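You operate a simulated robot arm through the tools that you are given. There is no shell and no other tool. Be economical: measure what you need, move in short steps, check, and stop when the job is done.

You run a simulated two-armed robot. Do the job below in one go: nothing can be reset, and whatever is moved stays where it is left.

TASK
Put the corner guard on the front of the green bench away on the roof of the cage. Then fetch the steel cup from the stand top and set it on the low shelf of job 427. Then pull the blue-marked drawer open. Keep to this order. Set down upright: steel cup.
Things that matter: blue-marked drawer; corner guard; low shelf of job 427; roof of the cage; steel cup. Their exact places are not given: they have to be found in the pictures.

Only the result counts: the job must be done as asked and must still hold three seconds after the hand-in. Knocking over, shifting, dropping, spilling or breaking anything else fails it.

THE ROBOT
Two 7-joint arms with fingered hands on one trunk, on a base that drives. Base frame: it is fixed to the floor where the robot stands at the start and does not move with it; the origin is under the middle of the robot, x ahead of it, y to its left, z up. Lengths are in mm, angles in rad, forces in N, time in s.
The left shoulder is at the start at [30, 120, 1038], the right one opposite. With the tool pointing down near the work surface each hand reaches from about 280 to 700 mm from the robot's upright axis, wherever it stands, measured 20 degrees to its own side. Places, roughly: blue-marked drawer [-300, 2100, 600]; low shelf of job 427 [-700, 2200, 400]; roof of the cage [-5100, -7000, 1400]; steel cup [500, -1750, 750]. Payload 4 kg a hand.
Tool frame (each hand has its own): the origin (TCP) lies between the finger pads and is the grasp point; the fingertips stand 19 mm ahead of it; z points along the fingers, y is the line along which they close. Largest opening 120 mm; the body of the gripper starts 53 mm behind the TCP. The gripper is a hand of 3 fingers: y runs from the thumb to the fingers, the wrist lies at [0, 0, -219] in the tool frame, and closing takes about 1.5 s.
Orientation is that of the tool frame in the base frame, as a unit quaternion [x, y, z, w]. With the fingers straight down and closing along the base's y, the tool's x points along the base's -x, its y along +y and its z along -z.

THE INTERFACE
- The arms move only by the tool move_arm. It takes "left_motion", "right_motion" or both (then of equal length, played together; a hand with none holds still); each is a list of rows, each an object (a shift or turn left out is 0, a gripper value left out holds the last) with "hand": the gripper command, from -1 (shut) to 1 (fully open), values between in proportion; "offset": the shift along the tool's x, y, z in units of 300 mm (1.0 is 300 mm), a list of three; "angular": the turn, a rotation vector about the tool's x, y, z in units of 180 degrees (1.0 is 180 degrees), a list of three. In form: [{"hand": hand, "offset": [dx, dy, dz], "angular": [rx, ry, rz]}, ...]. A call has 1 to 20 rows; each row is the pose to reach, as a shift and turn from the pose commanded when the call began, along the tool's axes at that moment. A call with a number of a shift or a turn outside -1 to 1 is refused whole. A row lasts 0.2 s, in which the tool goes at most 50 mm and 0.15 rad; a call with a longer step from one row to the next is refused whole, and so is a gripper value outside its range. Where a pose cannot be reached the arm comes as near as it can. A force on the tool above 40 N (or 10 N above the force at the start of the call, whichever is more), or a blocked arm, ends the call early, and 0.2 s more pass. Each finger travels about 72 mm/s and halts on what it meets, pressing with about 31 N; the grip force reading is that of the motor and also rises with nothing between the fingers. The clock runs only during rows and for 0.2 s after the last one: add rows that repeat a pose to give the fingers time. It gives the time, the measured TCP pose, the force on the tool (base axes), the opening and the grip force at its end, in the units of the frame above (readings bear some noise), with the torque about the TCP (base axes, N m) and any sound that the robot's microphone picked up.
- Cameras (640 x 400 px; columns grow to the right, rows downward): "scene" is now at [51.9, 40.3, 1592.7]; the picture's right is [0.49, -0.87, -0.00], its down [-0.62, -0.35, -0.71] and it looks along [0.62, 0.35, -0.71] (base axes); focal length 253 px, centre (320, 200). "left" rides on the left gripper at [-66, -4, -79] in its tool frame; the picture's right is [0.05, -1.00, 0.00], its down [0.76, 0.04, -0.64] and it looks along [0.64, 0.03, 0.77] (tool axes); focal length 251 px, centre (320, 200). "right" rides on the right gripper at [66, -4, -79] in its tool frame; the picture's right is [0.05, 1.00, 0.00], its down [-0.76, 0.04, -0.64] and it looks along [-0.64, 0.03, 0.77] (tool axes); focal length 251 px, centre (320, 200).
- snapshot(camera): a new picture of that camera. No time passes.
- move_column(by): slides the trunk up (or, below 0, down) by that many mm; the arms and the scene camera ride with it, the base frame stays. It gives what a move gives, with no picture.
- drive_base(legs): drives the robot by 1 to 6 legs, each [ahead, turn to the left] in mm and rad, along the robot's own axes; the way and the turn of a leg run together, so that a leg with both is an arc; at most 1500 mm and 3.142 rad a leg. The arms and the cameras ride along, it lands a little off, and it stops where it bumps. It gives what a move gives.
- grasp_type(shape, hand): the hand has 3 fingers and takes this shape, open, in about a second: jaw (thumb against the fingers, like two jaws); tri (thumb and two fingers); tip (a fingertip pinch); poke (one finger out to press); point (the index stretched); flat (the hand flat); cup (the hand cupped); fist (a fist). The gripper value then closes the fingers along that shape, each until it touches; the sizes above hold for jaw. It gives what a move gives, with no picture.
- head_to(pan, tilt): turns the head with the scene camera to pan (to the left, within 2.094 rad either way) and tilt (down, from -0.506 to 1.204), counted from straight ahead of the robot. It gives what a move gives.
- measure_at(camera, pixels): there is no depth. For up to 12 entries [column, row, z] of the newest picture of that camera ("zoom" is the newest enlarged one), the place [x, y] in the base frame at which the ray of that pixel passes the height z, good to about 2 mm. No time passes.
- close_up(camera, box): a new picture of the part [left, top, right, bottom] of that camera's present view, enlarged. No time passes.
- job_done(): hands the job in; it is judged then, once.

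Work in short steps. Measure before you move; look again where a grasp or a placing could have gone wrong, and mend it. You have 110 turns and 92 pictures in all, those below and enlarged ones among them. Open the grippers and draw the arms clear of the work before you hand the job in, unless the task says otherwise; then end with one line.

The tools are called after "Request:" as name(argument=value, ...) on one line, values as JSON. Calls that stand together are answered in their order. move_arm: Moves the arms, as the interface text tells. Its arguments: {"type":"object","properties":{"left_motion":{"type":"array","items":{"type":"object","properties":{"hand":{"type":"number"},"offset":{"type":"array","items":{"type":"number"}},"angular":{"type":"array","items":{"type":"number"}}}}},"right_motion":{"type":"array","items":{"type":"object","properties":{"hand":{"type":"number"},"offset":{"type":"array","items":{"type":"number"}},"angular":{"type":"array","items":{"type":"number"}}}}}},"required":[]} The other tools are called the same way: move_column (by) slides the trunk up or down; grasp_type (shape, hand) gives the hand a shape; drive_base (legs) drives the base; head_to (pan, tilt) turns the head that bears the scene camera; snapshot (camera) takes a picture; measure_at (camera, pixels) gives the place at which the rays of pixels pass given heights; close_up (camera, box) takes an enlarged picture of a part of a camera's view; job_done () hands the job in.

At the start:

```text
time_s: 0.0
left_tool_pos: [309.1, 378.3, 1204.4]
left_tcp_rot: [-0.002, 1.0, 0.0, 0.0]
left_ft_force: [-0.1, -0.2, 0.5]
left_wrist_torque: [-0.03, -0.03, 0.01]
left_width: 119.8
left_grip_force: 0.0
left_shape: jaw
right_tool_pos: [310.5, 17.9, 1230.9]
right_tcp_rot: [-0.002, 1.0, 0.0, -0.001]
right_ft_force: [-0.1, -1.1, -0.1]
right_wrist_torque: [0.02, 0.01, 0.0]
right_width: 119.7
right_grip_force: 0.1
right_shape: jaw
trunk travel left (down, up): [-250.0, 290.0]
robot x, y, heading: [3.6, 3.6, -0.003]
head pan, tilt: [0.511, 0.785]
```

scene: 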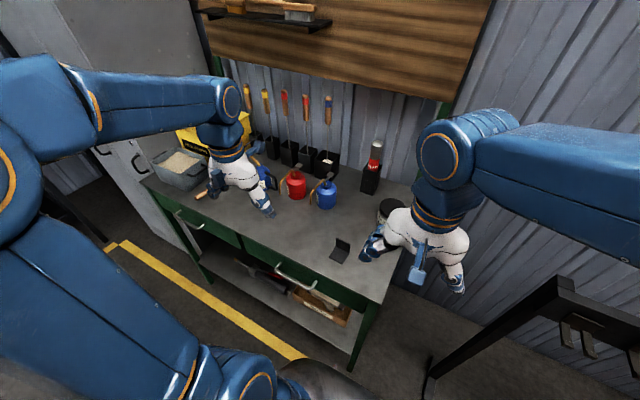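
right: 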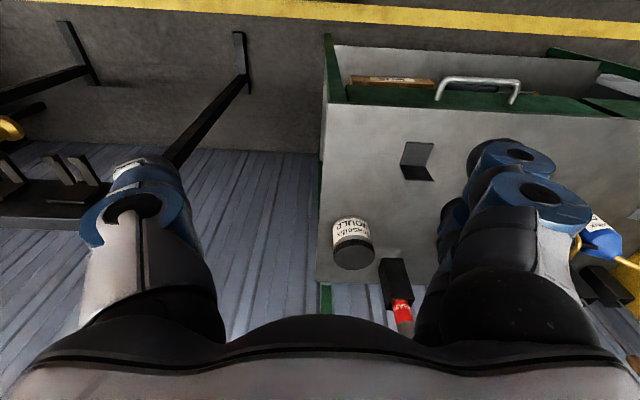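
left: 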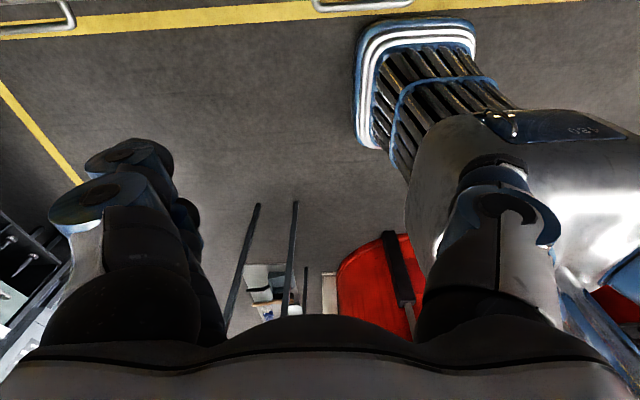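

The dark L-shaped piece at scene pixel (340,250) on the green bench looks like the corner guard. I take an enlarged look at it.

Request:
close_up(camera="scene", box=[280, 180, 440, 280])

Request:
close_up(camera="right", box=[320, 100, 480, 200])

```text
4.00 times, centred on (360, 230) of scene
```

zoom: 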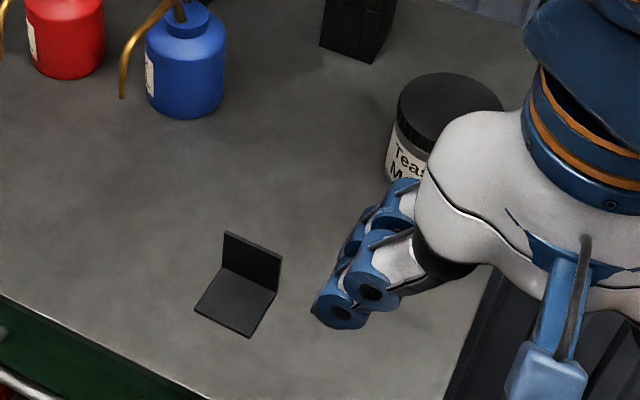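

```text
4.00 times, centred on (400, 150) of right
```

zoom: 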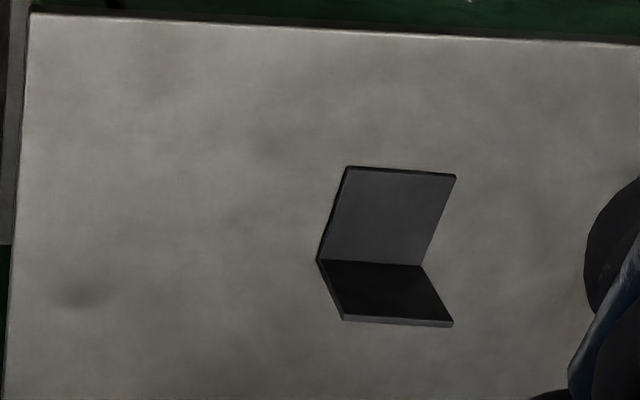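

I measure the plate's corners from both cameras at a few heights to find the bench height.

Request:
measure_at(camera="scene", pixels=[[349, 253, 800], [349, 253, 850], [349, 253, 900], [335.5, 247, 850], [335.5, 247, 900], [328.5, 257.5, 850], [328.5, 257.5, 900], [342, 264.5, 850], [342, 264.5, 900]])

Request:
measure_at(camera="right", pixels=[[399.5, 165, 800], [399.5, 165, 850], [399.5, 165, 900], [426, 166, 850], [426, 166, 900], [406.5, 141.7, 850], [434, 143.7, 850], [405.5, 180, 850], [405.5, 180, 900]])

Request:
head_to(pan=-1.3, tilt=0.4)

Request:
snapshot(camera="scene")

```text
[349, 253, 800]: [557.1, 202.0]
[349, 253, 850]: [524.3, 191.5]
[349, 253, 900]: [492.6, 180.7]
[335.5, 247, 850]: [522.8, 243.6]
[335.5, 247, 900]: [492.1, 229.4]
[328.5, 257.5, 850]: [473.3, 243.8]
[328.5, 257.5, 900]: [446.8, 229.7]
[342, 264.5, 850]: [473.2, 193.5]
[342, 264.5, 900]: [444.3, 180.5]
```

```text
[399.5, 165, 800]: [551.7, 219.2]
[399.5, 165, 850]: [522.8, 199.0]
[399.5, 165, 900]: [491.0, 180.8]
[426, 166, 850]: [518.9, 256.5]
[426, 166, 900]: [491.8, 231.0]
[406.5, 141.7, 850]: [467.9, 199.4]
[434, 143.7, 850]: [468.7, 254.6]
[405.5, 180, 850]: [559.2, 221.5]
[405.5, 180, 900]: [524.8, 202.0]
```

```text
time_s: 1.8
left_tool_pos: [309.6, 379.8, 1203.7]
left_tcp_rot: [-0.001, 1.0, 0.0, 0.0]
left_ft_force: [0.6, 0.2, 0.4]
left_wrist_torque: [-0.01, 0.0, 0.02]
left_width: 120.1
left_grip_force: 0.1
left_shape: jaw
right_tool_pos: [310.1, 18.0, 1229.8]
right_tcp_rot: [-0.002, 1.0, 0.001, 0.0]
right_ft_force: [-0.2, -0.5, 0.6]
right_wrist_torque: [-0.01, 0.02, 0.02]
right_width: 119.8
right_grip_force: 0.0
right_shape: jaw
trunk travel left (down, up): [-250.0, 290.0]
robot x, y, heading: [1.1, -0.9, 0.005]
head pan, tilt: [-1.3, 0.4]
```

```text
86 pictures are left
```

scene: 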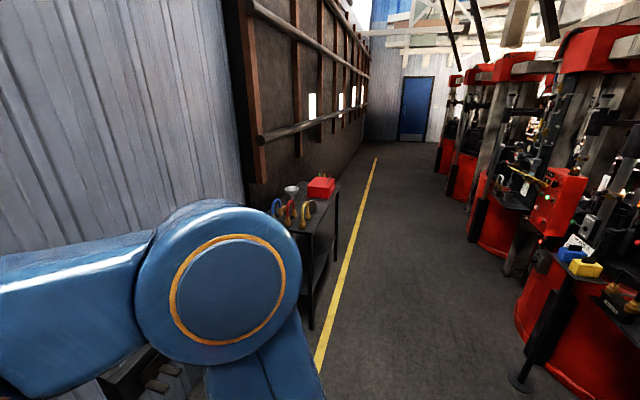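

The guard stands at x 445–492, y 180–230 on a bench 900 high, with its wall at x≈490 rising to about 948. I'll take the left hand above it turned 90°, so the fingers close along base x, and turn the head back to the bench.

Request:
move_arm(left_motion=[{"hand": 1, "offset": [-0.05, -0.048, 0.04], "angular": [0, 0, 0.0417]}, {"offset": [-0.1, -0.097, 0.08], "angular": [0, 0, 0.0833]}, {"offset": [-0.15, -0.146, 0.12], "angular": [0, 0, 0.125]}, {"offset": [-0.2, -0.194, 0.16], "angular": [0, 0, 0.1667]}, {"offset": [-0.25, -0.243, 0.2], "angular": [0, 0, 0.2083]}, {"offset": [-0.3, -0.291, 0.24], "angular": [0, 0, 0.25]}, {"offset": [-0.35, -0.34, 0.28], "angular": [0, 0, 0.2917]}, {"offset": [-0.4, -0.388, 0.32], "angular": [0, 0, 0.3333]}, {"offset": [-0.45, -0.437, 0.36], "angular": [0, 0, 0.375]}, {"offset": [-0.5, -0.485, 0.4], "angular": [0, 0, 0.4167]}, {"offset": [-0.55, -0.534, 0.44], "angular": [0, 0, 0.4583]}, {"offset": [-0.6, -0.583, 0.48], "angular": [0, 0, 0.5]}])

Request:
head_to(pan=0.4, tilt=0.9)

Request:
snapshot(camera="scene")

Request:
snapshot(camera="left")

```text
time_s: 4.4
left_tool_pos: [490.0, 203.3, 1058.6]
left_tcp_rot: [0.707, 0.707, -0.001, 0.0]
left_ft_force: [1.0, -0.1, 0.5]
left_wrist_torque: [-0.02, 0.01, 0.01]
left_width: 120.1
left_grip_force: 0.1
left_shape: jaw
right_tool_pos: [310.2, 16.2, 1230.1]
right_tcp_rot: [-0.002, 1.0, 0.0, -0.001]
right_ft_force: [0.1, -0.4, -0.2]
right_wrist_torque: [0.0, -0.01, 0.01]
right_width: 119.9
right_grip_force: 0.1
right_shape: jaw
trunk travel left (down, up): [-250.0, 290.0]
robot x, y, heading: [0.2, -0.6, 0.006]
head pan, tilt: [-1.3, 0.4]
```

```text
time_s: 6.1
left_tool_pos: [488.5, 203.8, 1059.3]
left_tcp_rot: [0.706, 0.708, 0.0, 0.0]
left_ft_force: [0.9, -0.2, 0.1]
left_wrist_torque: [0.0, 0.0, 0.03]
left_width: 120.0
left_grip_force: 0.0
left_shape: jaw
right_tool_pos: [309.1, 17.9, 1230.7]
right_tcp_rot: [-0.003, 1.0, 0.0, 0.0]
right_ft_force: [0.3, 0.1, 0.0]
right_wrist_torque: [-0.01, 0.01, -0.02]
right_width: 120.1
right_grip_force: 0.1
right_shape: jaw
trunk travel left (down, up): [-250.0, 290.0]
robot x, y, heading: [0.8, -1.9, 0.002]
head pan, tilt: [0.4, 0.901]
```

```text
85 pictures are left
```

scene: 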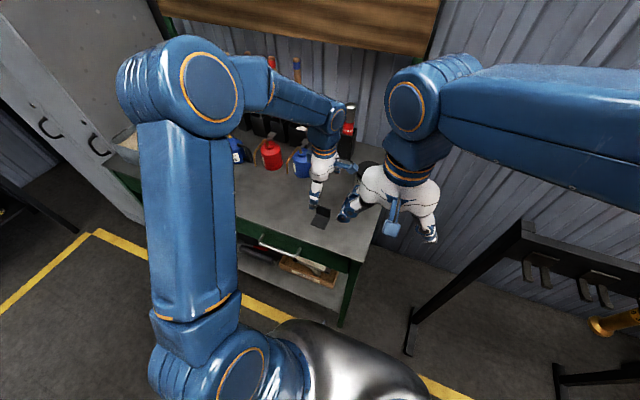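

```text
84 pictures are left
```

left: 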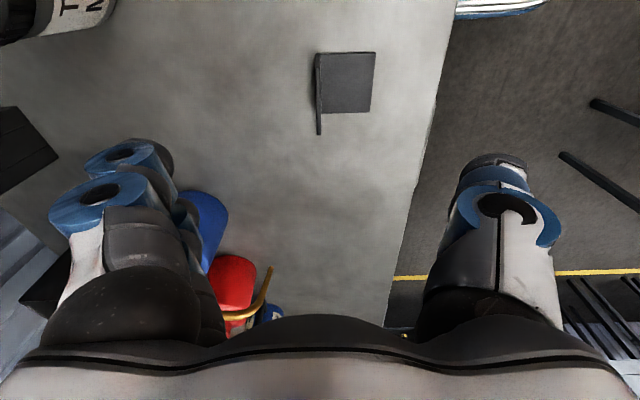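

The guard's wall is seen edge-on at column 318 in the left view. I measure it.

Request:
measure_at(camera="left", pixels=[[319, 134, 948], [317, 95, 948], [375, 112, 902], [375, 53, 902], [318, 112, 902], [210, 230, 1000], [235, 265, 1000]])

```text
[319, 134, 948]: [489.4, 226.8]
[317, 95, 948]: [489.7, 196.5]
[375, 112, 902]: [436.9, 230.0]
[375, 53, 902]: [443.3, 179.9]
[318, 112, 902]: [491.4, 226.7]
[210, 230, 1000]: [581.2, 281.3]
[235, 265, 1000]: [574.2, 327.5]
```

TCP lies right over the wall (x 489.5, y 203.5). I narrow the hand to ~80 mm and descend to z≈932.

Request:
move_arm(left_motion=[{"hand": 0.33, "offset": [0, 0, 0]}, {"offset": [0, 0, 0]}, {"offset": [0, 0, 0.1]}, {"offset": [0, 0, 0.2]}, {"offset": [0, 0, 0.3]}, {"offset": [0, 0, 0.37]}, {"offset": [0, 0, 0.42]}, {"offset": [0, 0, 0.42]}])

Request:
snapshot(camera="left")

```text
time_s: 7.9
left_tool_pos: [490.8, 205.2, 934.7]
left_tcp_rot: [0.706, 0.708, 0.0, 0.0]
left_ft_force: [-0.2, -0.1, -0.1]
left_wrist_torque: [0.01, -0.04, -0.01]
left_width: 80.4
left_grip_force: 0.1
left_shape: jaw
right_tool_pos: [309.2, 18.0, 1230.9]
right_tcp_rot: [-0.002, 1.0, 0.001, 0.0]
right_ft_force: [0.1, -0.2, 0.4]
right_wrist_torque: [-0.01, 0.0, -0.05]
right_width: 119.8
right_grip_force: 0.1
right_shape: jaw
trunk travel left (down, up): [-250.0, 290.0]
robot x, y, heading: [-1.7, -1.1, -0.001]
head pan, tilt: [0.4, 0.901]
```

```text
83 pictures are left
```

left: 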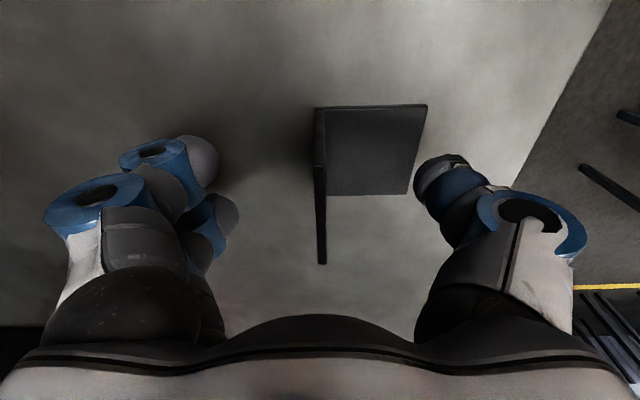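

The wall sits between thumb and fingers with tips clear of the plate. I close the hand, then lift a little.

Request:
move_arm(left_motion=[{"hand": -1}, {"offset": [0, 0, 0]}, {"offset": [0, 0, 0]}, {"offset": [0, 0, 0]}, {"offset": [0, 0, 0]}, {"offset": [0, 0, 0]}, {"offset": [0, 0, 0]}, {"offset": [0, 0, 0]}, {"offset": [0, 0, 0]}])

Request:
snapshot(camera="left")

```text
time_s: 9.9
left_tool_pos: [491.0, 204.7, 934.9]
left_tcp_rot: [0.705, 0.709, 0.0, 0.0]
left_ft_force: [1.5, 0.5, -0.3]
left_wrist_torque: [0.02, 0.0, -0.01]
left_width: 0.0
left_grip_force: 31.1
left_shape: jaw
right_tool_pos: [309.4, 18.3, 1231.2]
right_tcp_rot: [-0.002, 1.0, 0.0, 0.0]
right_ft_force: [-0.4, -0.3, -0.4]
right_wrist_torque: [-0.05, 0.01, 0.02]
right_width: 119.9
right_grip_force: 0.1
right_shape: jaw
trunk travel left (down, up): [-250.0, 290.0]
robot x, y, heading: [2.7, -4.0, -0.002]
head pan, tilt: [0.4, 0.901]
```

```text
82 pictures are left
```

left: 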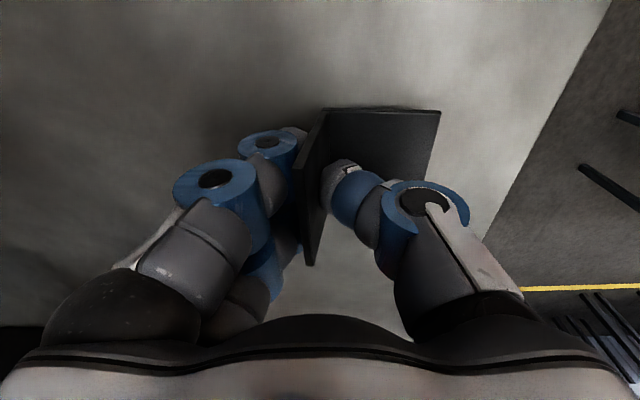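

The wall is held between the fingers (slightly tilted). I lift it 120 mm and look.

Request:
move_arm(left_motion=[{"offset": [0, 0, -0.07]}, {"offset": [0, 0, -0.17]}, {"offset": [0, 0, -0.28]}, {"offset": [0, 0, -0.4]}, {"offset": [0, 0, -0.4]}])

Request:
snapshot(camera="left")

```text
time_s: 11.1
left_tool_pos: [491.2, 203.6, 1053.7]
left_tcp_rot: [0.706, 0.708, 0.0, 0.0]
left_ft_force: [0.0, 1.4, -0.1]
left_wrist_torque: [0.01, -0.01, 0.01]
left_width: 0.2
left_grip_force: 31.3
left_shape: jaw
right_tool_pos: [309.5, 18.5, 1231.6]
right_tcp_rot: [-0.002, 1.0, 0.0, 0.0]
right_ft_force: [-0.3, -0.5, 0.3]
right_wrist_torque: [0.0, 0.03, 0.01]
right_width: 119.7
right_grip_force: 0.1
right_shape: jaw
trunk travel left (down, up): [-250.0, 290.0]
robot x, y, heading: [0.4, 0.0, -0.002]
head pan, tilt: [0.4, 0.901]
```

```text
81 pictures are left
```

left: 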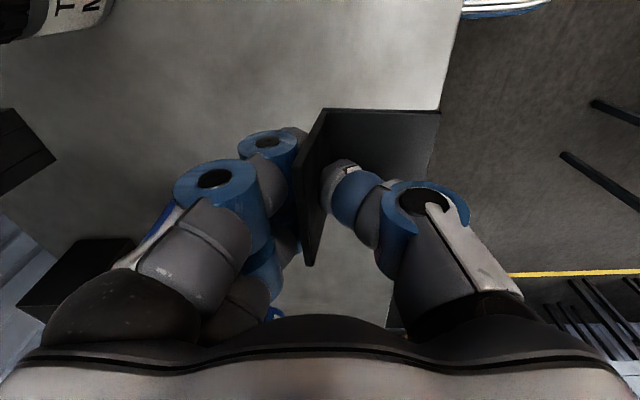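

The guard is held firmly. I draw the hand back and up beside the robot, then look around toward the cage.

Request:
move_arm(left_motion=[{"offset": [0, 0, -0.15]}, {"offset": [0, 0, -0.3]}, {"offset": [0.04, -0.08, -0.42]}, {"offset": [0.1, -0.18, -0.5]}, {"offset": [0.18, -0.3, -0.5]}, {"offset": [0.26, -0.42, -0.5]}, {"offset": [0.34, -0.52, -0.5]}, {"offset": [0.43, -0.6, -0.5]}, {"offset": [0.43, -0.6, -0.5]}])

Request:
head_to(pan=-2.09, tilt=0.35)

Request:
snapshot(camera="scene")

Request:
head_to(pan=2.09, tilt=0.5)

Request:
snapshot(camera="scene")

```text
time_s: 13.1
left_tool_pos: [308.5, 330.3, 1202.1]
left_tcp_rot: [0.706, 0.708, -0.001, -0.001]
left_ft_force: [0.6, 0.7, 0.3]
left_wrist_torque: [-0.03, -0.03, -0.01]
left_width: 0.2
left_grip_force: 31.2
left_shape: jaw
right_tool_pos: [310.6, 18.0, 1230.8]
right_tcp_rot: [-0.002, 1.0, -0.001, -0.001]
right_ft_force: [0.2, -0.1, -0.7]
right_wrist_torque: [0.0, 0.02, -0.02]
right_width: 120.0
right_grip_force: 0.1
right_shape: jaw
trunk travel left (down, up): [-250.0, 290.0]
robot x, y, heading: [0.1, 3.6, 0.002]
head pan, tilt: [0.4, 0.901]
```

```text
time_s: 15.4
left_tool_pos: [308.5, 330.8, 1203.4]
left_tcp_rot: [0.706, 0.708, 0.0, 0.0]
left_ft_force: [0.8, -0.1, 0.4]
left_wrist_torque: [-0.01, 0.01, -0.04]
left_width: 0.0
left_grip_force: 30.6
left_shape: jaw
right_tool_pos: [308.0, 18.0, 1231.8]
right_tcp_rot: [-0.001, 1.0, 0.0, 0.0]
right_ft_force: [-0.7, 0.4, 0.1]
right_wrist_torque: [-0.03, 0.0, 0.01]
right_width: 119.7
right_grip_force: 0.1
right_shape: jaw
trunk travel left (down, up): [-250.0, 290.0]
robot x, y, heading: [1.8, 1.7, 0.002]
head pan, tilt: [-2.089, 0.351]
```

```text
80 pictures are left
```

scene: 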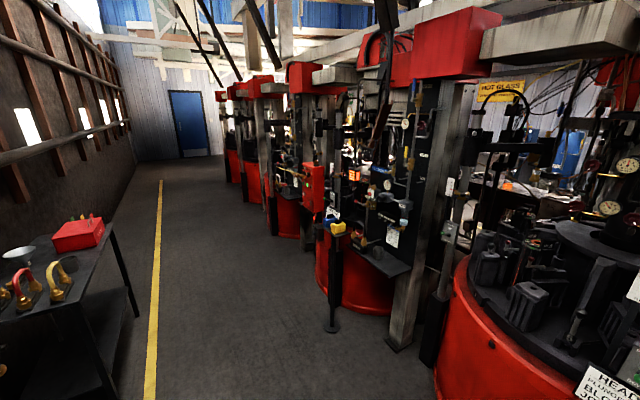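

```text
time_s: 18.8
left_tool_pos: [307.4, 331.5, 1203.7]
left_tcp_rot: [0.706, 0.708, -0.001, 0.0]
left_ft_force: [-0.6, -0.3, -0.3]
left_wrist_torque: [0.03, 0.03, 0.0]
left_width: 0.2
left_grip_force: 31.3
left_shape: jaw
right_tool_pos: [309.4, 17.6, 1232.6]
right_tcp_rot: [-0.001, 1.0, 0.001, 0.0]
right_ft_force: [-0.5, -0.3, -0.1]
right_wrist_torque: [0.0, 0.0, -0.01]
right_width: 120.1
right_grip_force: 0.0
right_shape: jaw
trunk travel left (down, up): [-250.0, 290.0]
robot x, y, heading: [-1.2, 1.6, 0.002]
head pan, tilt: [2.089, 0.499]
```

```text
79 pictures are left
```

scene: 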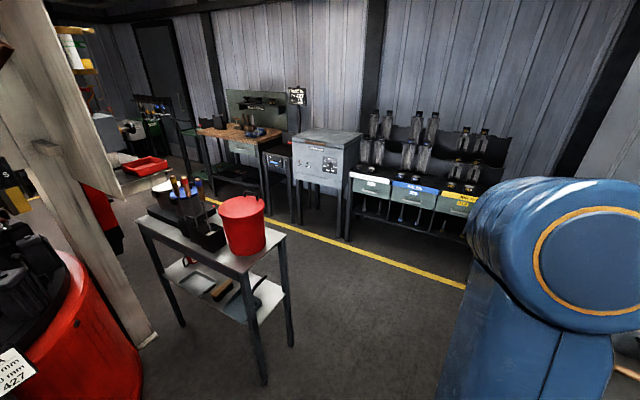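

The corridor runs along −y with machines on its west side; the cage lies farther down. I turn right 90° to face down the corridor and look.

Request:
drive_base(legs=[[0, -1.57]])

Request:
head_to(pan=-0.3, tilt=0.3)

Request:
snapshot(camera="scene")

```text
time_s: 21.7
left_tool_pos: [442.1, -107.3, 1203.3]
left_tcp_rot: [0.965, 0.261, 0.001, -0.002]
left_ft_force: [0.2, -0.6, -0.1]
left_wrist_torque: [0.04, -0.03, -0.01]
left_width: 0.0
left_grip_force: 31.0
left_shape: jaw
right_tool_pos: [170.3, -263.2, 1229.6]
right_tcp_rot: [0.5, 0.866, 0.003, -0.002]
right_ft_force: [0.2, -0.3, 0.1]
right_wrist_torque: [0.04, -0.05, 0.02]
right_width: 120.1
right_grip_force: 0.1
right_shape: jaw
trunk travel left (down, up): [-250.0, 290.0]
robot x, y, heading: [43.1, 24.1, -1.064]
head pan, tilt: [2.089, 0.499]
stopped in leg 1: the robot was blocked; the commanded pose is now the measured one
```

```text
time_s: 23.9
left_tool_pos: [443.5, -102.0, 1203.8]
left_tcp_rot: [0.966, 0.26, 0.0, 0.0]
left_ft_force: [-0.8, 0.0, 0.2]
left_wrist_torque: [0.0, 0.0, 0.02]
left_width: 0.0
left_grip_force: 30.9
left_shape: jaw
right_tool_pos: [171.8, -259.5, 1229.7]
right_tcp_rot: [0.498, 0.867, 0.001, -0.001]
right_ft_force: [-0.7, -0.3, -0.2]
right_wrist_torque: [0.07, 0.0, 0.0]
right_width: 119.9
right_grip_force: 0.0
right_shape: jaw
trunk travel left (down, up): [-250.0, 290.0]
robot x, y, heading: [39.4, 22.9, -1.062]
head pan, tilt: [-0.3, 0.3]
```

```text
78 pictures are left
```

scene: 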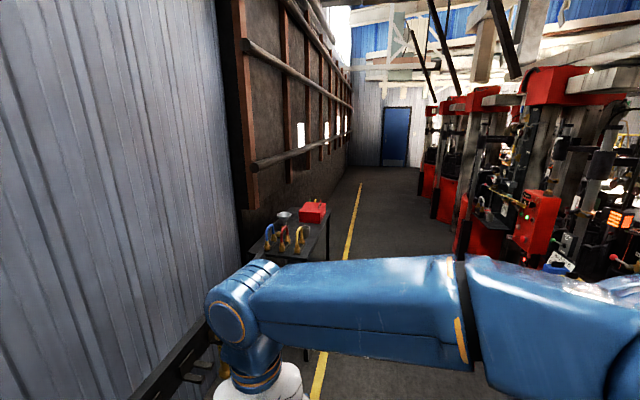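

The turn stopped at heading −1.06. I look down on both sides to see what blocks.

Request:
head_to(pan=0.9, tilt=0.95)

Request:
snapshot(camera="scene")

Request:
head_to(pan=-1.8, tilt=0.95)

Request:
snapshot(camera="scene")

```text
time_s: 25.3
left_tool_pos: [443.9, -102.7, 1203.3]
left_tcp_rot: [0.966, 0.26, 0.0, 0.0]
left_ft_force: [-0.5, -0.7, -0.8]
left_wrist_torque: [-0.01, -0.04, -0.02]
left_width: 0.0
left_grip_force: 31.6
left_shape: jaw
right_tool_pos: [171.2, -258.9, 1230.6]
right_tcp_rot: [0.498, 0.867, 0.0, -0.001]
right_ft_force: [0.0, 0.1, -0.6]
right_wrist_torque: [-0.01, 0.01, -0.02]
right_width: 120.0
right_grip_force: 0.2
right_shape: jaw
trunk travel left (down, up): [-250.0, 290.0]
robot x, y, heading: [40.8, 21.8, -1.06]
head pan, tilt: [0.901, 0.949]
```

```text
77 pictures are left
```

scene: 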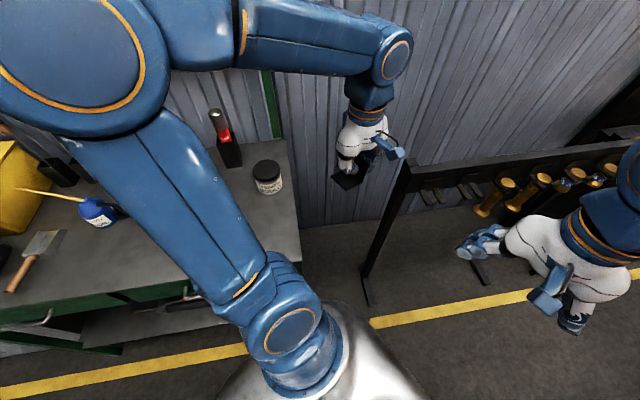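

```text
time_s: 27.7
left_tool_pos: [443.8, -102.4, 1203.4]
left_tcp_rot: [0.965, 0.261, -0.001, 0.001]
left_ft_force: [-0.4, 0.6, 0.0]
left_wrist_torque: [0.01, -0.01, 0.04]
left_width: 0.1
left_grip_force: 31.0
left_shape: jaw
right_tool_pos: [171.1, -259.8, 1231.2]
right_tcp_rot: [0.498, 0.867, 0.0, 0.0]
right_ft_force: [-0.1, -0.5, 0.0]
right_wrist_torque: [-0.02, 0.02, -0.03]
right_width: 120.2
right_grip_force: 0.1
right_shape: jaw
trunk travel left (down, up): [-250.0, 290.0]
robot x, y, heading: [41.7, 21.7, -1.067]
head pan, tilt: [-1.799, 0.949]
```

```text
76 pictures are left
```

scene: 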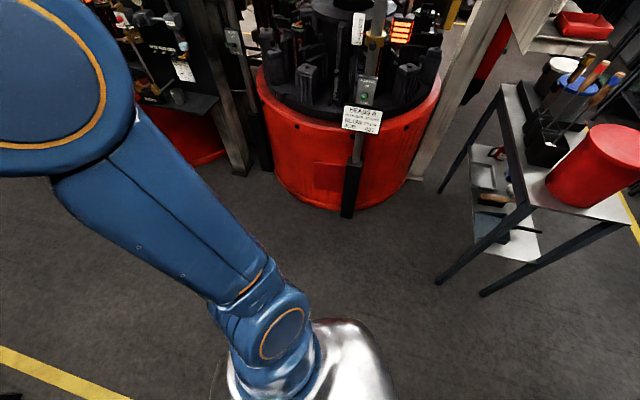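

A rack foot near (385,−340) or the bench likely catches the base; the machine 427 front is around x≈−960, so there is room behind. I turn back to face the bench, reverse ~300 mm, then turn right.

Request:
drive_base(legs=[[0, 1.06], [-300, 0], [0, -1.57]])

Request:
head_to(pan=-0.2, tilt=0.4)

Request:
snapshot(camera="scene")

```text
time_s: 30.4
left_tool_pos: [386.0, 279.1, 1201.5]
left_tcp_rot: [0.741, 0.672, -0.002, 0.0]
left_ft_force: [0.6, 0.7, 1.2]
left_wrist_torque: [-0.04, 0.04, 0.03]
left_width: 0.0
left_grip_force: 30.8
left_shape: jaw
right_tool_pos: [354.9, -32.7, 1230.3]
right_tcp_rot: [0.048, 0.999, -0.002, -0.001]
right_ft_force: [0.5, -0.2, -1.3]
right_wrist_torque: [-0.06, 0.0, 0.01]
right_width: 119.9
right_grip_force: 0.0
right_shape: jaw
trunk travel left (down, up): [-250.0, 290.0]
robot x, y, heading: [39.8, -21.5, -0.102]
head pan, tilt: [-1.799, 0.949]
stopped in leg 1: the robot was blocked; the commanded pose is now the measured one
```

```text
time_s: 32.1
left_tool_pos: [384.7, 275.3, 1202.8]
left_tcp_rot: [0.741, 0.672, 0.0, 0.0]
left_ft_force: [0.7, -1.0, -0.1]
left_wrist_torque: [0.0, 0.01, -0.02]
left_width: 0.1
left_grip_force: 30.9
left_shape: jaw
right_tool_pos: [352.0, -37.6, 1232.1]
right_tcp_rot: [0.047, 0.999, 0.0, 0.0]
right_ft_force: [0.4, 0.5, -0.5]
right_wrist_torque: [-0.02, -0.02, -0.02]
right_width: 119.8
right_grip_force: 0.0
right_shape: jaw
trunk travel left (down, up): [-250.0, 290.0]
robot x, y, heading: [37.9, -21.2, -0.104]
head pan, tilt: [-0.201, 0.4]
```

```text
75 pictures are left
```

scene: 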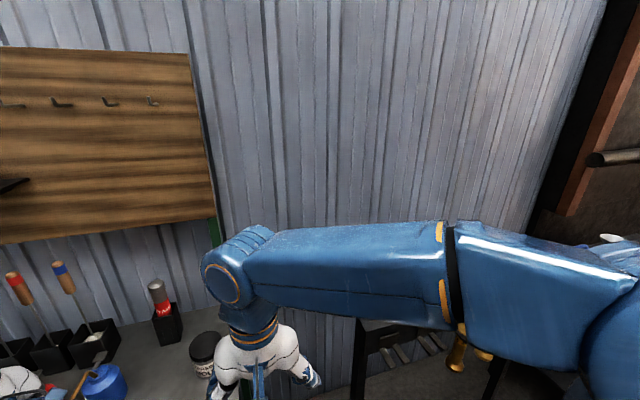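

Now at heading −0.10, the base corner touches the bench. I reverse straight 300 mm, then turn right to face −y.

Request:
drive_base(legs=[[-320, 0], [0, -1.47]])

Request:
head_to(pan=-0.1, tilt=0.45)

Request:
snapshot(camera="scene")

```text
time_s: 36.7
left_tool_pos: [151.3, -138.5, 1203.2]
left_tcp_rot: [0.976, 0.219, 0.003, -0.002]
left_ft_force: [0.3, -0.8, 0.0]
left_wrist_torque: [0.04, -0.05, 0.01]
left_width: 0.0
left_grip_force: 31.1
left_shape: jaw
right_tool_pos: [-130.9, -273.8, 1230.2]
right_tcp_rot: [0.534, 0.846, 0.002, 0.0]
right_ft_force: [-0.2, -0.7, 0.0]
right_wrist_torque: [0.05, -0.05, 0.01]
right_width: 120.1
right_grip_force: 0.0
right_shape: jaw
trunk travel left (down, up): [-250.0, 290.0]
robot x, y, heading: [-238.6, 32.6, -1.152]
head pan, tilt: [-0.201, 0.4]
stopped in leg 2: the robot was blocked; the commanded pose is now the measured one
```

```text
time_s: 37.4
left_tool_pos: [155.1, -134.0, 1202.9]
left_tcp_rot: [0.975, 0.221, 0.0, 0.0]
left_ft_force: [0.2, 0.0, 0.7]
left_wrist_torque: [-0.02, 0.01, -0.02]
left_width: 0.0
left_grip_force: 30.8
left_shape: jaw
right_tool_pos: [-127.3, -269.6, 1231.6]
right_tcp_rot: [0.533, 0.846, 0.0, 0.0]
right_ft_force: [0.4, -0.4, -0.1]
right_wrist_torque: [0.01, 0.02, -0.03]
right_width: 119.8
right_grip_force: 0.0
right_shape: jaw
trunk travel left (down, up): [-250.0, 290.0]
robot x, y, heading: [-238.4, 29.5, -1.152]
head pan, tilt: [-0.099, 0.45]
```

```text
74 pictures are left
```

scene: 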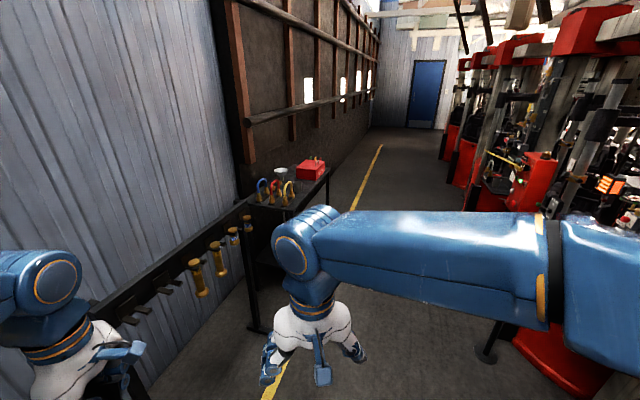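

Again it halted after ~1.05 rad of turning, with nothing visible near; possibly the turn drifts too far in one leg. I try a smaller turn of −0.4.

Request:
drive_base(legs=[[0, -0.42]])

```text
time_s: 39.0
left_tool_pos: [51.4, -282.4, 1202.8]
left_tcp_rot: [1.0, 0.009, 0.001, 0.0]
left_ft_force: [1.0, 0.2, -0.8]
left_wrist_torque: [0.01, 0.01, 0.02]
left_width: 0.4
left_grip_force: 31.4
left_shape: jaw
right_tool_pos: [-262.2, -286.7, 1230.5]
right_tcp_rot: [0.701, 0.714, 0.001, -0.001]
right_ft_force: [-0.6, 0.5, 0.9]
right_wrist_torque: [0.03, 0.0, -0.02]
right_width: 120.1
right_grip_force: 0.1
right_shape: jaw
trunk travel left (down, up): [-250.0, 290.0]
robot x, y, heading: [-216.5, 32.4, -1.574]
head pan, tilt: [-0.099, 0.45]
```

That worked: turns should be kept short. Now I look down the corridor.

Request:
head_to(pan=-0.35, tilt=0.3)

Request:
snapshot(camera="scene")

```text
time_s: 39.8
left_tool_pos: [51.4, -282.4, 1204.1]
left_tcp_rot: [1.0, 0.009, 0.001, 0.0]
left_ft_force: [-0.5, -0.6, 0.0]
left_wrist_torque: [0.02, -0.02, -0.05]
left_width: 0.2
left_grip_force: 31.0
left_shape: jaw
right_tool_pos: [-263.0, -287.0, 1231.7]
right_tcp_rot: [0.701, 0.714, 0.001, 0.0]
right_ft_force: [0.1, 0.1, 0.5]
right_wrist_torque: [-0.02, 0.0, 0.0]
right_width: 119.9
right_grip_force: 0.0
right_shape: jaw
trunk travel left (down, up): [-250.0, 290.0]
robot x, y, heading: [-216.6, 29.8, -1.577]
head pan, tilt: [-0.351, 0.3]
```

```text
73 pictures are left
```

scene: 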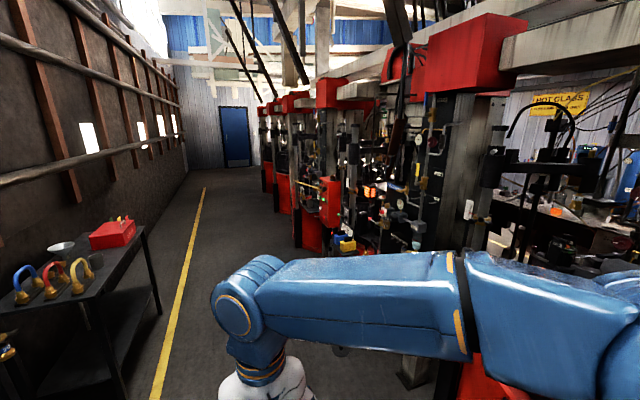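

I measure floor points along the corridor: yellow line, machine feet, far door.

Request:
measure_at(camera="scene", pixels=[[160, 380, 0], [190, 240, 0], [204, 188, 0], [238, 167, 0], [268, 193, 0], [277, 213, 0], [298, 248, 0], [325, 256, 0], [220, 170, 0], [255, 168, 0]])

Request:
close_up(camera="scene", box=[180, 60, 400, 260])

```text
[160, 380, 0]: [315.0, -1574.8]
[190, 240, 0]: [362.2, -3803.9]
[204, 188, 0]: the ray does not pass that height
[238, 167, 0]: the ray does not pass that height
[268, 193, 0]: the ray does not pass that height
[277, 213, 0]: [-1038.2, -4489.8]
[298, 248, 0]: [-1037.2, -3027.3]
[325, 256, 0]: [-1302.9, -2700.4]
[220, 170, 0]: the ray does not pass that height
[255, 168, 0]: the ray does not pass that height
```

```text
2.00 times, centred on (290, 160) of scene
```

zoom: 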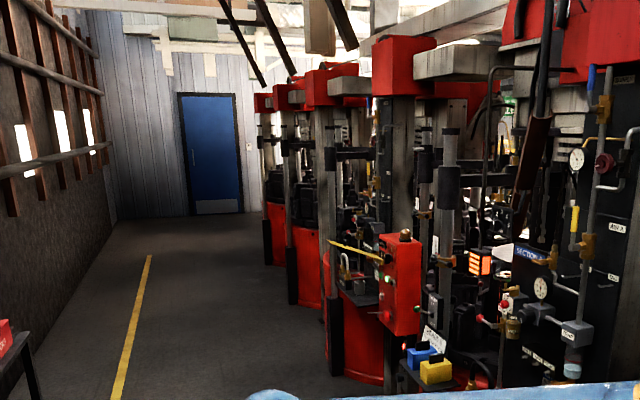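

Clear corridor x −1000…+330. I drive 3 m along −y and look again.

Request:
drive_base(legs=[[1500, 0.02], [1500, 0]])

Request:
snapshot(camera="scene")

```text
time_s: 54.3
left_tool_pos: [50.0, -3294.5, 1203.5]
left_tcp_rot: [1.0, 0.002, 0.0, 0.0]
left_ft_force: [0.1, 0.1, -0.3]
left_wrist_torque: [0.0, 0.0, -0.02]
left_width: 0.3
left_grip_force: 30.9
left_shape: jaw
right_tool_pos: [-263.1, -3295.3, 1231.6]
right_tcp_rot: [0.706, 0.709, 0.001, -0.002]
right_ft_force: [-0.3, 0.2, -0.5]
right_wrist_torque: [0.02, -0.01, 0.0]
right_width: 120.4
right_grip_force: 0.0
right_shape: jaw
trunk travel left (down, up): [-250.0, 290.0]
robot x, y, heading: [-209.5, -2979.5, -1.585]
head pan, tilt: [-0.351, 0.3]
```

```text
71 pictures are left
```

scene: 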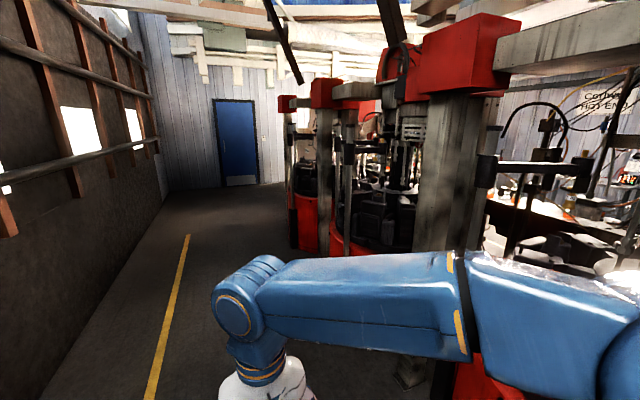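

Still clear; I go on 2.9 m more and look.

Request:
drive_base(legs=[[1450, 0.02], [1450, 0]])

Request:
head_to(pan=-0.9, tilt=0.3)

Request:
snapshot(camera="scene")

```text
time_s: 68.3
left_tool_pos: [50.9, -6175.0, 1203.7]
left_tcp_rot: [1.0, 0.02, 0.0, 0.001]
left_ft_force: [-0.2, -0.2, 0.1]
left_wrist_torque: [0.03, 0.02, -0.03]
left_width: 0.0
left_grip_force: 30.5
left_shape: jaw
right_tool_pos: [-262.3, -6186.4, 1231.5]
right_tcp_rot: [0.691, 0.722, 0.001, -0.001]
right_ft_force: [0.2, -1.0, 0.7]
right_wrist_torque: [-0.02, 0.01, 0.01]
right_width: 120.1
right_grip_force: 0.0
right_shape: jaw
trunk travel left (down, up): [-250.0, 290.0]
robot x, y, heading: [-221.8, -5872.7, -1.551]
head pan, tilt: [-0.351, 0.3]
```

```text
time_s: 69.2
left_tool_pos: [52.0, -6174.9, 1203.2]
left_tcp_rot: [1.0, 0.02, 0.0, 0.001]
left_ft_force: [0.4, -0.9, -0.3]
left_wrist_torque: [-0.01, 0.0, 0.02]
left_width: 0.0
left_grip_force: 31.0
left_shape: jaw
right_tool_pos: [-262.1, -6186.2, 1231.6]
right_tcp_rot: [0.692, 0.722, 0.001, -0.001]
right_ft_force: [0.0, -0.2, 0.0]
right_wrist_torque: [-0.01, 0.01, 0.03]
right_width: 120.0
right_grip_force: 0.0
right_shape: jaw
trunk travel left (down, up): [-250.0, 290.0]
robot x, y, heading: [-224.1, -5870.6, -1.553]
head pan, tilt: [-0.901, 0.3]
```

```text
70 pictures are left
```

scene: 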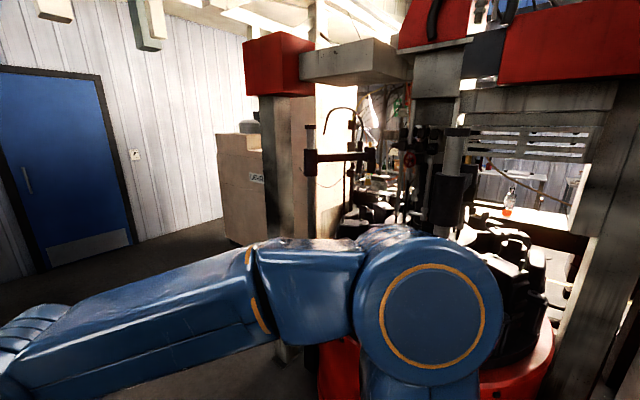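

The far wall is near; the last machine is beside me. I advance 900 mm and look west.

Request:
drive_base(legs=[[900, -0.02]])

Request:
head_to(pan=-1.4, tilt=0.2)

Request:
snapshot(camera="scene")

```text
time_s: 73.9
left_tool_pos: [47.8, -7073.0, 1202.7]
left_tcp_rot: [1.0, 0.008, 0.001, 0.0]
left_ft_force: [-0.1, -0.1, 0.1]
left_wrist_torque: [-0.01, 0.01, -0.01]
left_width: 0.0
left_grip_force: 31.3
left_shape: jaw
right_tool_pos: [-265.1, -7075.6, 1231.3]
right_tcp_rot: [0.7, 0.714, 0.001, 0.0]
right_ft_force: [0.0, 1.0, -0.2]
right_wrist_torque: [0.02, -0.01, -0.03]
right_width: 119.9
right_grip_force: 0.2
right_shape: jaw
trunk travel left (down, up): [-250.0, 290.0]
robot x, y, heading: [-216.8, -6756.8, -1.579]
head pan, tilt: [-0.901, 0.3]
```

```text
time_s: 74.9
left_tool_pos: [47.1, -7071.7, 1202.9]
left_tcp_rot: [1.0, 0.008, 0.0, 0.0]
left_ft_force: [0.0, 0.7, 0.0]
left_wrist_torque: [-0.05, 0.01, -0.01]
left_width: 0.0
left_grip_force: 30.2
left_shape: jaw
right_tool_pos: [-266.0, -7075.2, 1231.5]
right_tcp_rot: [0.7, 0.714, 0.001, 0.0]
right_ft_force: [0.1, 0.6, -0.6]
right_wrist_torque: [0.02, 0.03, -0.02]
right_width: 119.9
right_grip_force: 0.1
right_shape: jaw
trunk travel left (down, up): [-250.0, 290.0]
robot x, y, heading: [-216.9, -6757.1, -1.58]
head pan, tilt: [-1.4, 0.201]
```

```text
69 pictures are left
```

scene: 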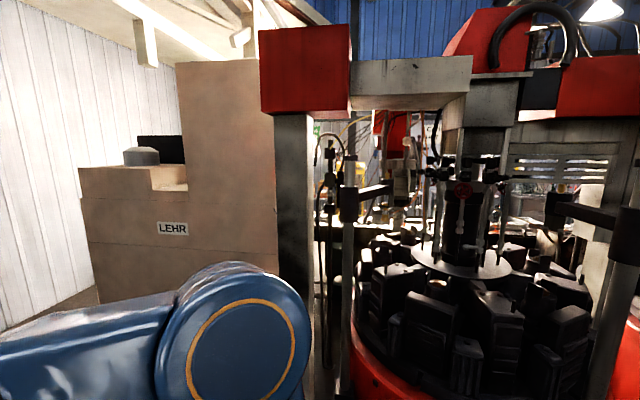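

A LEHR oven stands beyond the last machine. I check whether there is a passage: look at the floor around its foot.

Request:
head_to(pan=-0.75, tilt=0.35)

Request:
snapshot(camera="scene")

```text
time_s: 75.9
left_tool_pos: [48.4, -7073.2, 1203.3]
left_tcp_rot: [1.0, 0.008, 0.0, 0.0]
left_ft_force: [0.7, -0.6, -0.7]
left_wrist_torque: [-0.04, 0.01, 0.02]
left_width: 0.0
left_grip_force: 30.8
left_shape: jaw
right_tool_pos: [-267.2, -7074.9, 1231.4]
right_tcp_rot: [0.7, 0.714, 0.0, -0.001]
right_ft_force: [-0.4, 0.3, 0.3]
right_wrist_torque: [0.01, -0.01, -0.01]
right_width: 120.0
right_grip_force: 0.0
right_shape: jaw
trunk travel left (down, up): [-250.0, 290.0]
robot x, y, heading: [-214.3, -6759.9, -1.578]
head pan, tilt: [-0.75, 0.351]
```

```text
68 pictures are left
```

scene: 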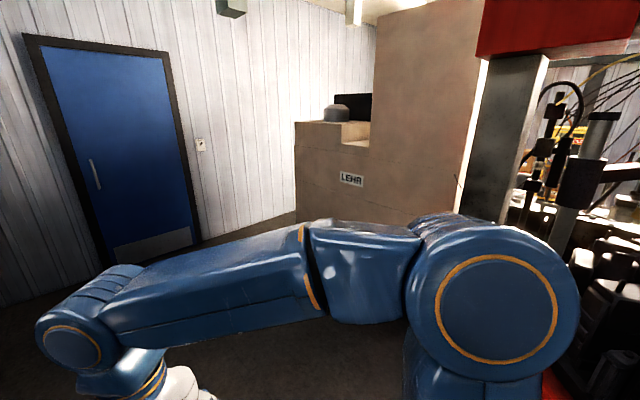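

I move 500 mm on and look straight west for a gap between the last machine and the lehr.

Request:
drive_base(legs=[[550, 0]])

Request:
head_to(pan=-1.5, tilt=0.2)

Request:
snapshot(camera="scene")

```text
time_s: 79.0
left_tool_pos: [38.8, -7620.3, 1203.4]
left_tcp_rot: [1.0, 0.005, 0.0, -0.001]
left_ft_force: [0.1, -0.9, -0.7]
left_wrist_torque: [0.0, -0.03, 0.0]
left_width: 0.1
left_grip_force: 30.0
left_shape: jaw
right_tool_pos: [-274.2, -7623.5, 1231.0]
right_tcp_rot: [0.702, 0.712, 0.0, -0.001]
right_ft_force: [0.9, 0.8, -0.3]
right_wrist_torque: [0.0, 0.02, -0.05]
right_width: 119.8
right_grip_force: 0.0
right_shape: jaw
trunk travel left (down, up): [-250.0, 290.0]
robot x, y, heading: [-226.4, -7304.3, -1.591]
head pan, tilt: [-0.75, 0.351]
```

```text
time_s: 80.1
left_tool_pos: [40.1, -7620.4, 1203.1]
left_tcp_rot: [1.0, 0.006, 0.001, 0.0]
left_ft_force: [0.2, 0.0, 0.1]
left_wrist_torque: [0.0, 0.0, -0.01]
left_width: 0.0
left_grip_force: 31.6
left_shape: jaw
right_tool_pos: [-274.0, -7622.1, 1230.6]
right_tcp_rot: [0.702, 0.712, 0.0, -0.001]
right_ft_force: [0.3, 0.0, 0.7]
right_wrist_torque: [0.02, -0.02, -0.01]
right_width: 120.2
right_grip_force: 0.1
right_shape: jaw
trunk travel left (down, up): [-250.0, 290.0]
robot x, y, heading: [-223.9, -7305.9, -1.582]
head pan, tilt: [-1.499, 0.201]
```

```text
67 pictures are left
```

scene: 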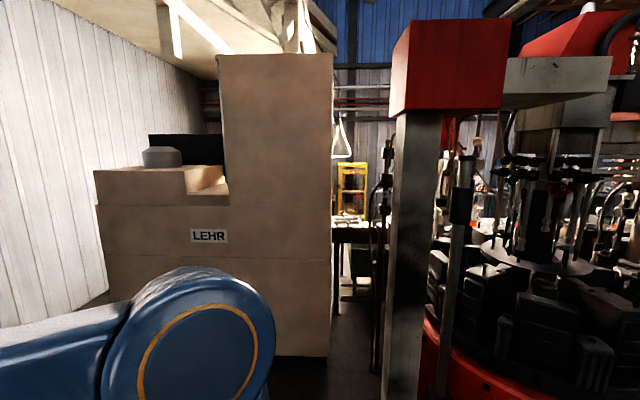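

There's a narrow slot at columns 332–385, with a yellow frame visible beyond. I enlarge that.

Request:
close_up(camera="scene", box=[300, 100, 460, 400])

Request:
measure_at(camera="scene", pixels=[[331, 357, 0], [400, 395, 0], [275, 357, 0], [375, 372, 0], [345, 300, 0]])

```text
1.33 times, centred on (380, 250) of scene
```

zoom: 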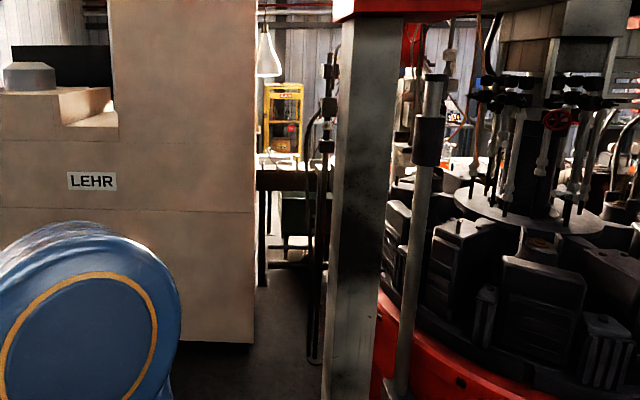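

```text
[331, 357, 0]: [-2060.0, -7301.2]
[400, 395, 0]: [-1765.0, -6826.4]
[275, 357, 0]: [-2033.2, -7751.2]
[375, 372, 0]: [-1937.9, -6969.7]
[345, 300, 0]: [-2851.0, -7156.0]
```

The slot (~330 mm) is too narrow; the yellow frame beyond is likely the cage. I must go round the north end. I reverse along the known clear line.

Request:
drive_base(legs=[[-1460, 0], [-1460, 0.02], [-1460, 0], [-1460, 0], [-1460, 0]])

Request:
head_to(pan=-2.0, tilt=0.3)

Request:
snapshot(camera="scene")

```text
time_s: 114.4
left_tool_pos: [-15.4, -396.3, 1203.5]
left_tcp_rot: [1.0, 0.014, -0.001, 0.0]
left_ft_force: [-0.6, -0.7, 0.5]
left_wrist_torque: [0.02, 0.0, 0.01]
left_width: 0.0
left_grip_force: 30.9
left_shape: jaw
right_tool_pos: [-327.9, -403.8, 1231.8]
right_tcp_rot: [0.696, 0.718, 0.001, 0.0]
right_ft_force: [-0.2, -0.4, -1.3]
right_wrist_torque: [0.01, -0.01, 0.02]
right_width: 120.1
right_grip_force: 0.1
right_shape: jaw
trunk travel left (down, up): [-250.0, 290.0]
robot x, y, heading: [-285.0, -89.4, -1.568]
head pan, tilt: [-1.499, 0.201]
```

```text
time_s: 115.3
left_tool_pos: [-14.8, -397.4, 1203.6]
left_tcp_rot: [1.0, 0.015, 0.0, 0.0]
left_ft_force: [-0.2, 0.8, -0.4]
left_wrist_torque: [0.02, -0.01, 0.01]
left_width: 0.0
left_grip_force: 31.2
left_shape: jaw
right_tool_pos: [-328.5, -406.2, 1231.6]
right_tcp_rot: [0.695, 0.719, 0.0, 0.0]
right_ft_force: [1.3, 0.2, 0.0]
right_wrist_torque: [0.0, 0.0, 0.01]
right_width: 119.8
right_grip_force: 0.0
right_shape: jaw
trunk travel left (down, up): [-250.0, 290.0]
robot x, y, heading: [-282.4, -88.4, -1.57]
head pan, tilt: [-2.0, 0.3]
```

```text
65 pictures are left
```

scene: 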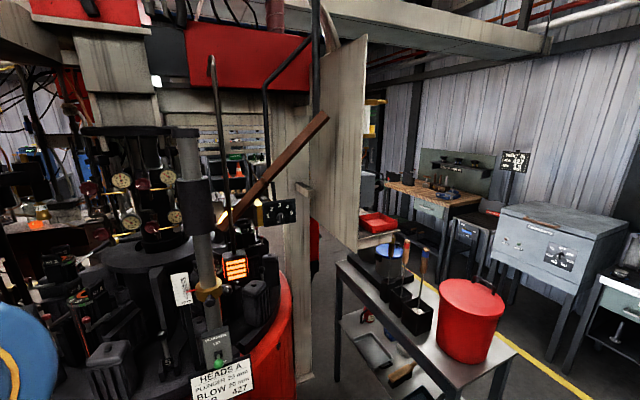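

I measure floor points: cart legs, column foot, yellow line, bench legs; and enlarge the sign at (513,160).

Request:
measure_at(camera="scene", pixels=[[590, 398, 0], [500, 335, 0], [425, 285, 0], [337, 380, 0], [305, 378, 0], [445, 248, 0], [550, 352, 0], [320, 275, 0], [400, 250, 0], [380, 245, 0]])

Request:
close_up(camera="scene", box=[360, 100, 640, 280])

```text
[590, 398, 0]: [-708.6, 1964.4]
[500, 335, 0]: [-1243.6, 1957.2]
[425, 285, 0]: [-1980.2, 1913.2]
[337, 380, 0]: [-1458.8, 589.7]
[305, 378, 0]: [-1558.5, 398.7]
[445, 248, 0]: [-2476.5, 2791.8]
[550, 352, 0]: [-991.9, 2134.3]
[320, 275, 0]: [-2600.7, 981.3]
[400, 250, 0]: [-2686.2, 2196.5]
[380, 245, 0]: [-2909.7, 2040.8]
```

```text
2.22 times, centred on (500, 190) of scene
```

zoom: 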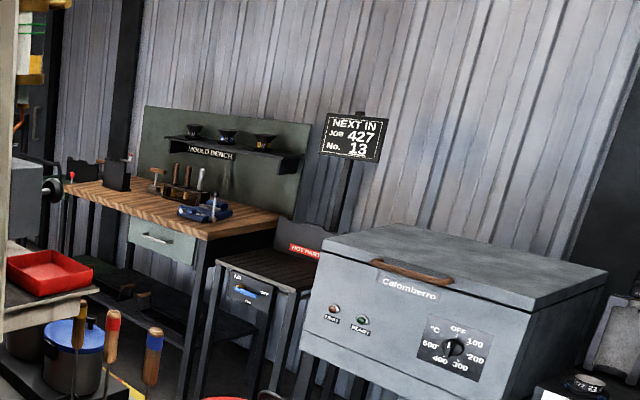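

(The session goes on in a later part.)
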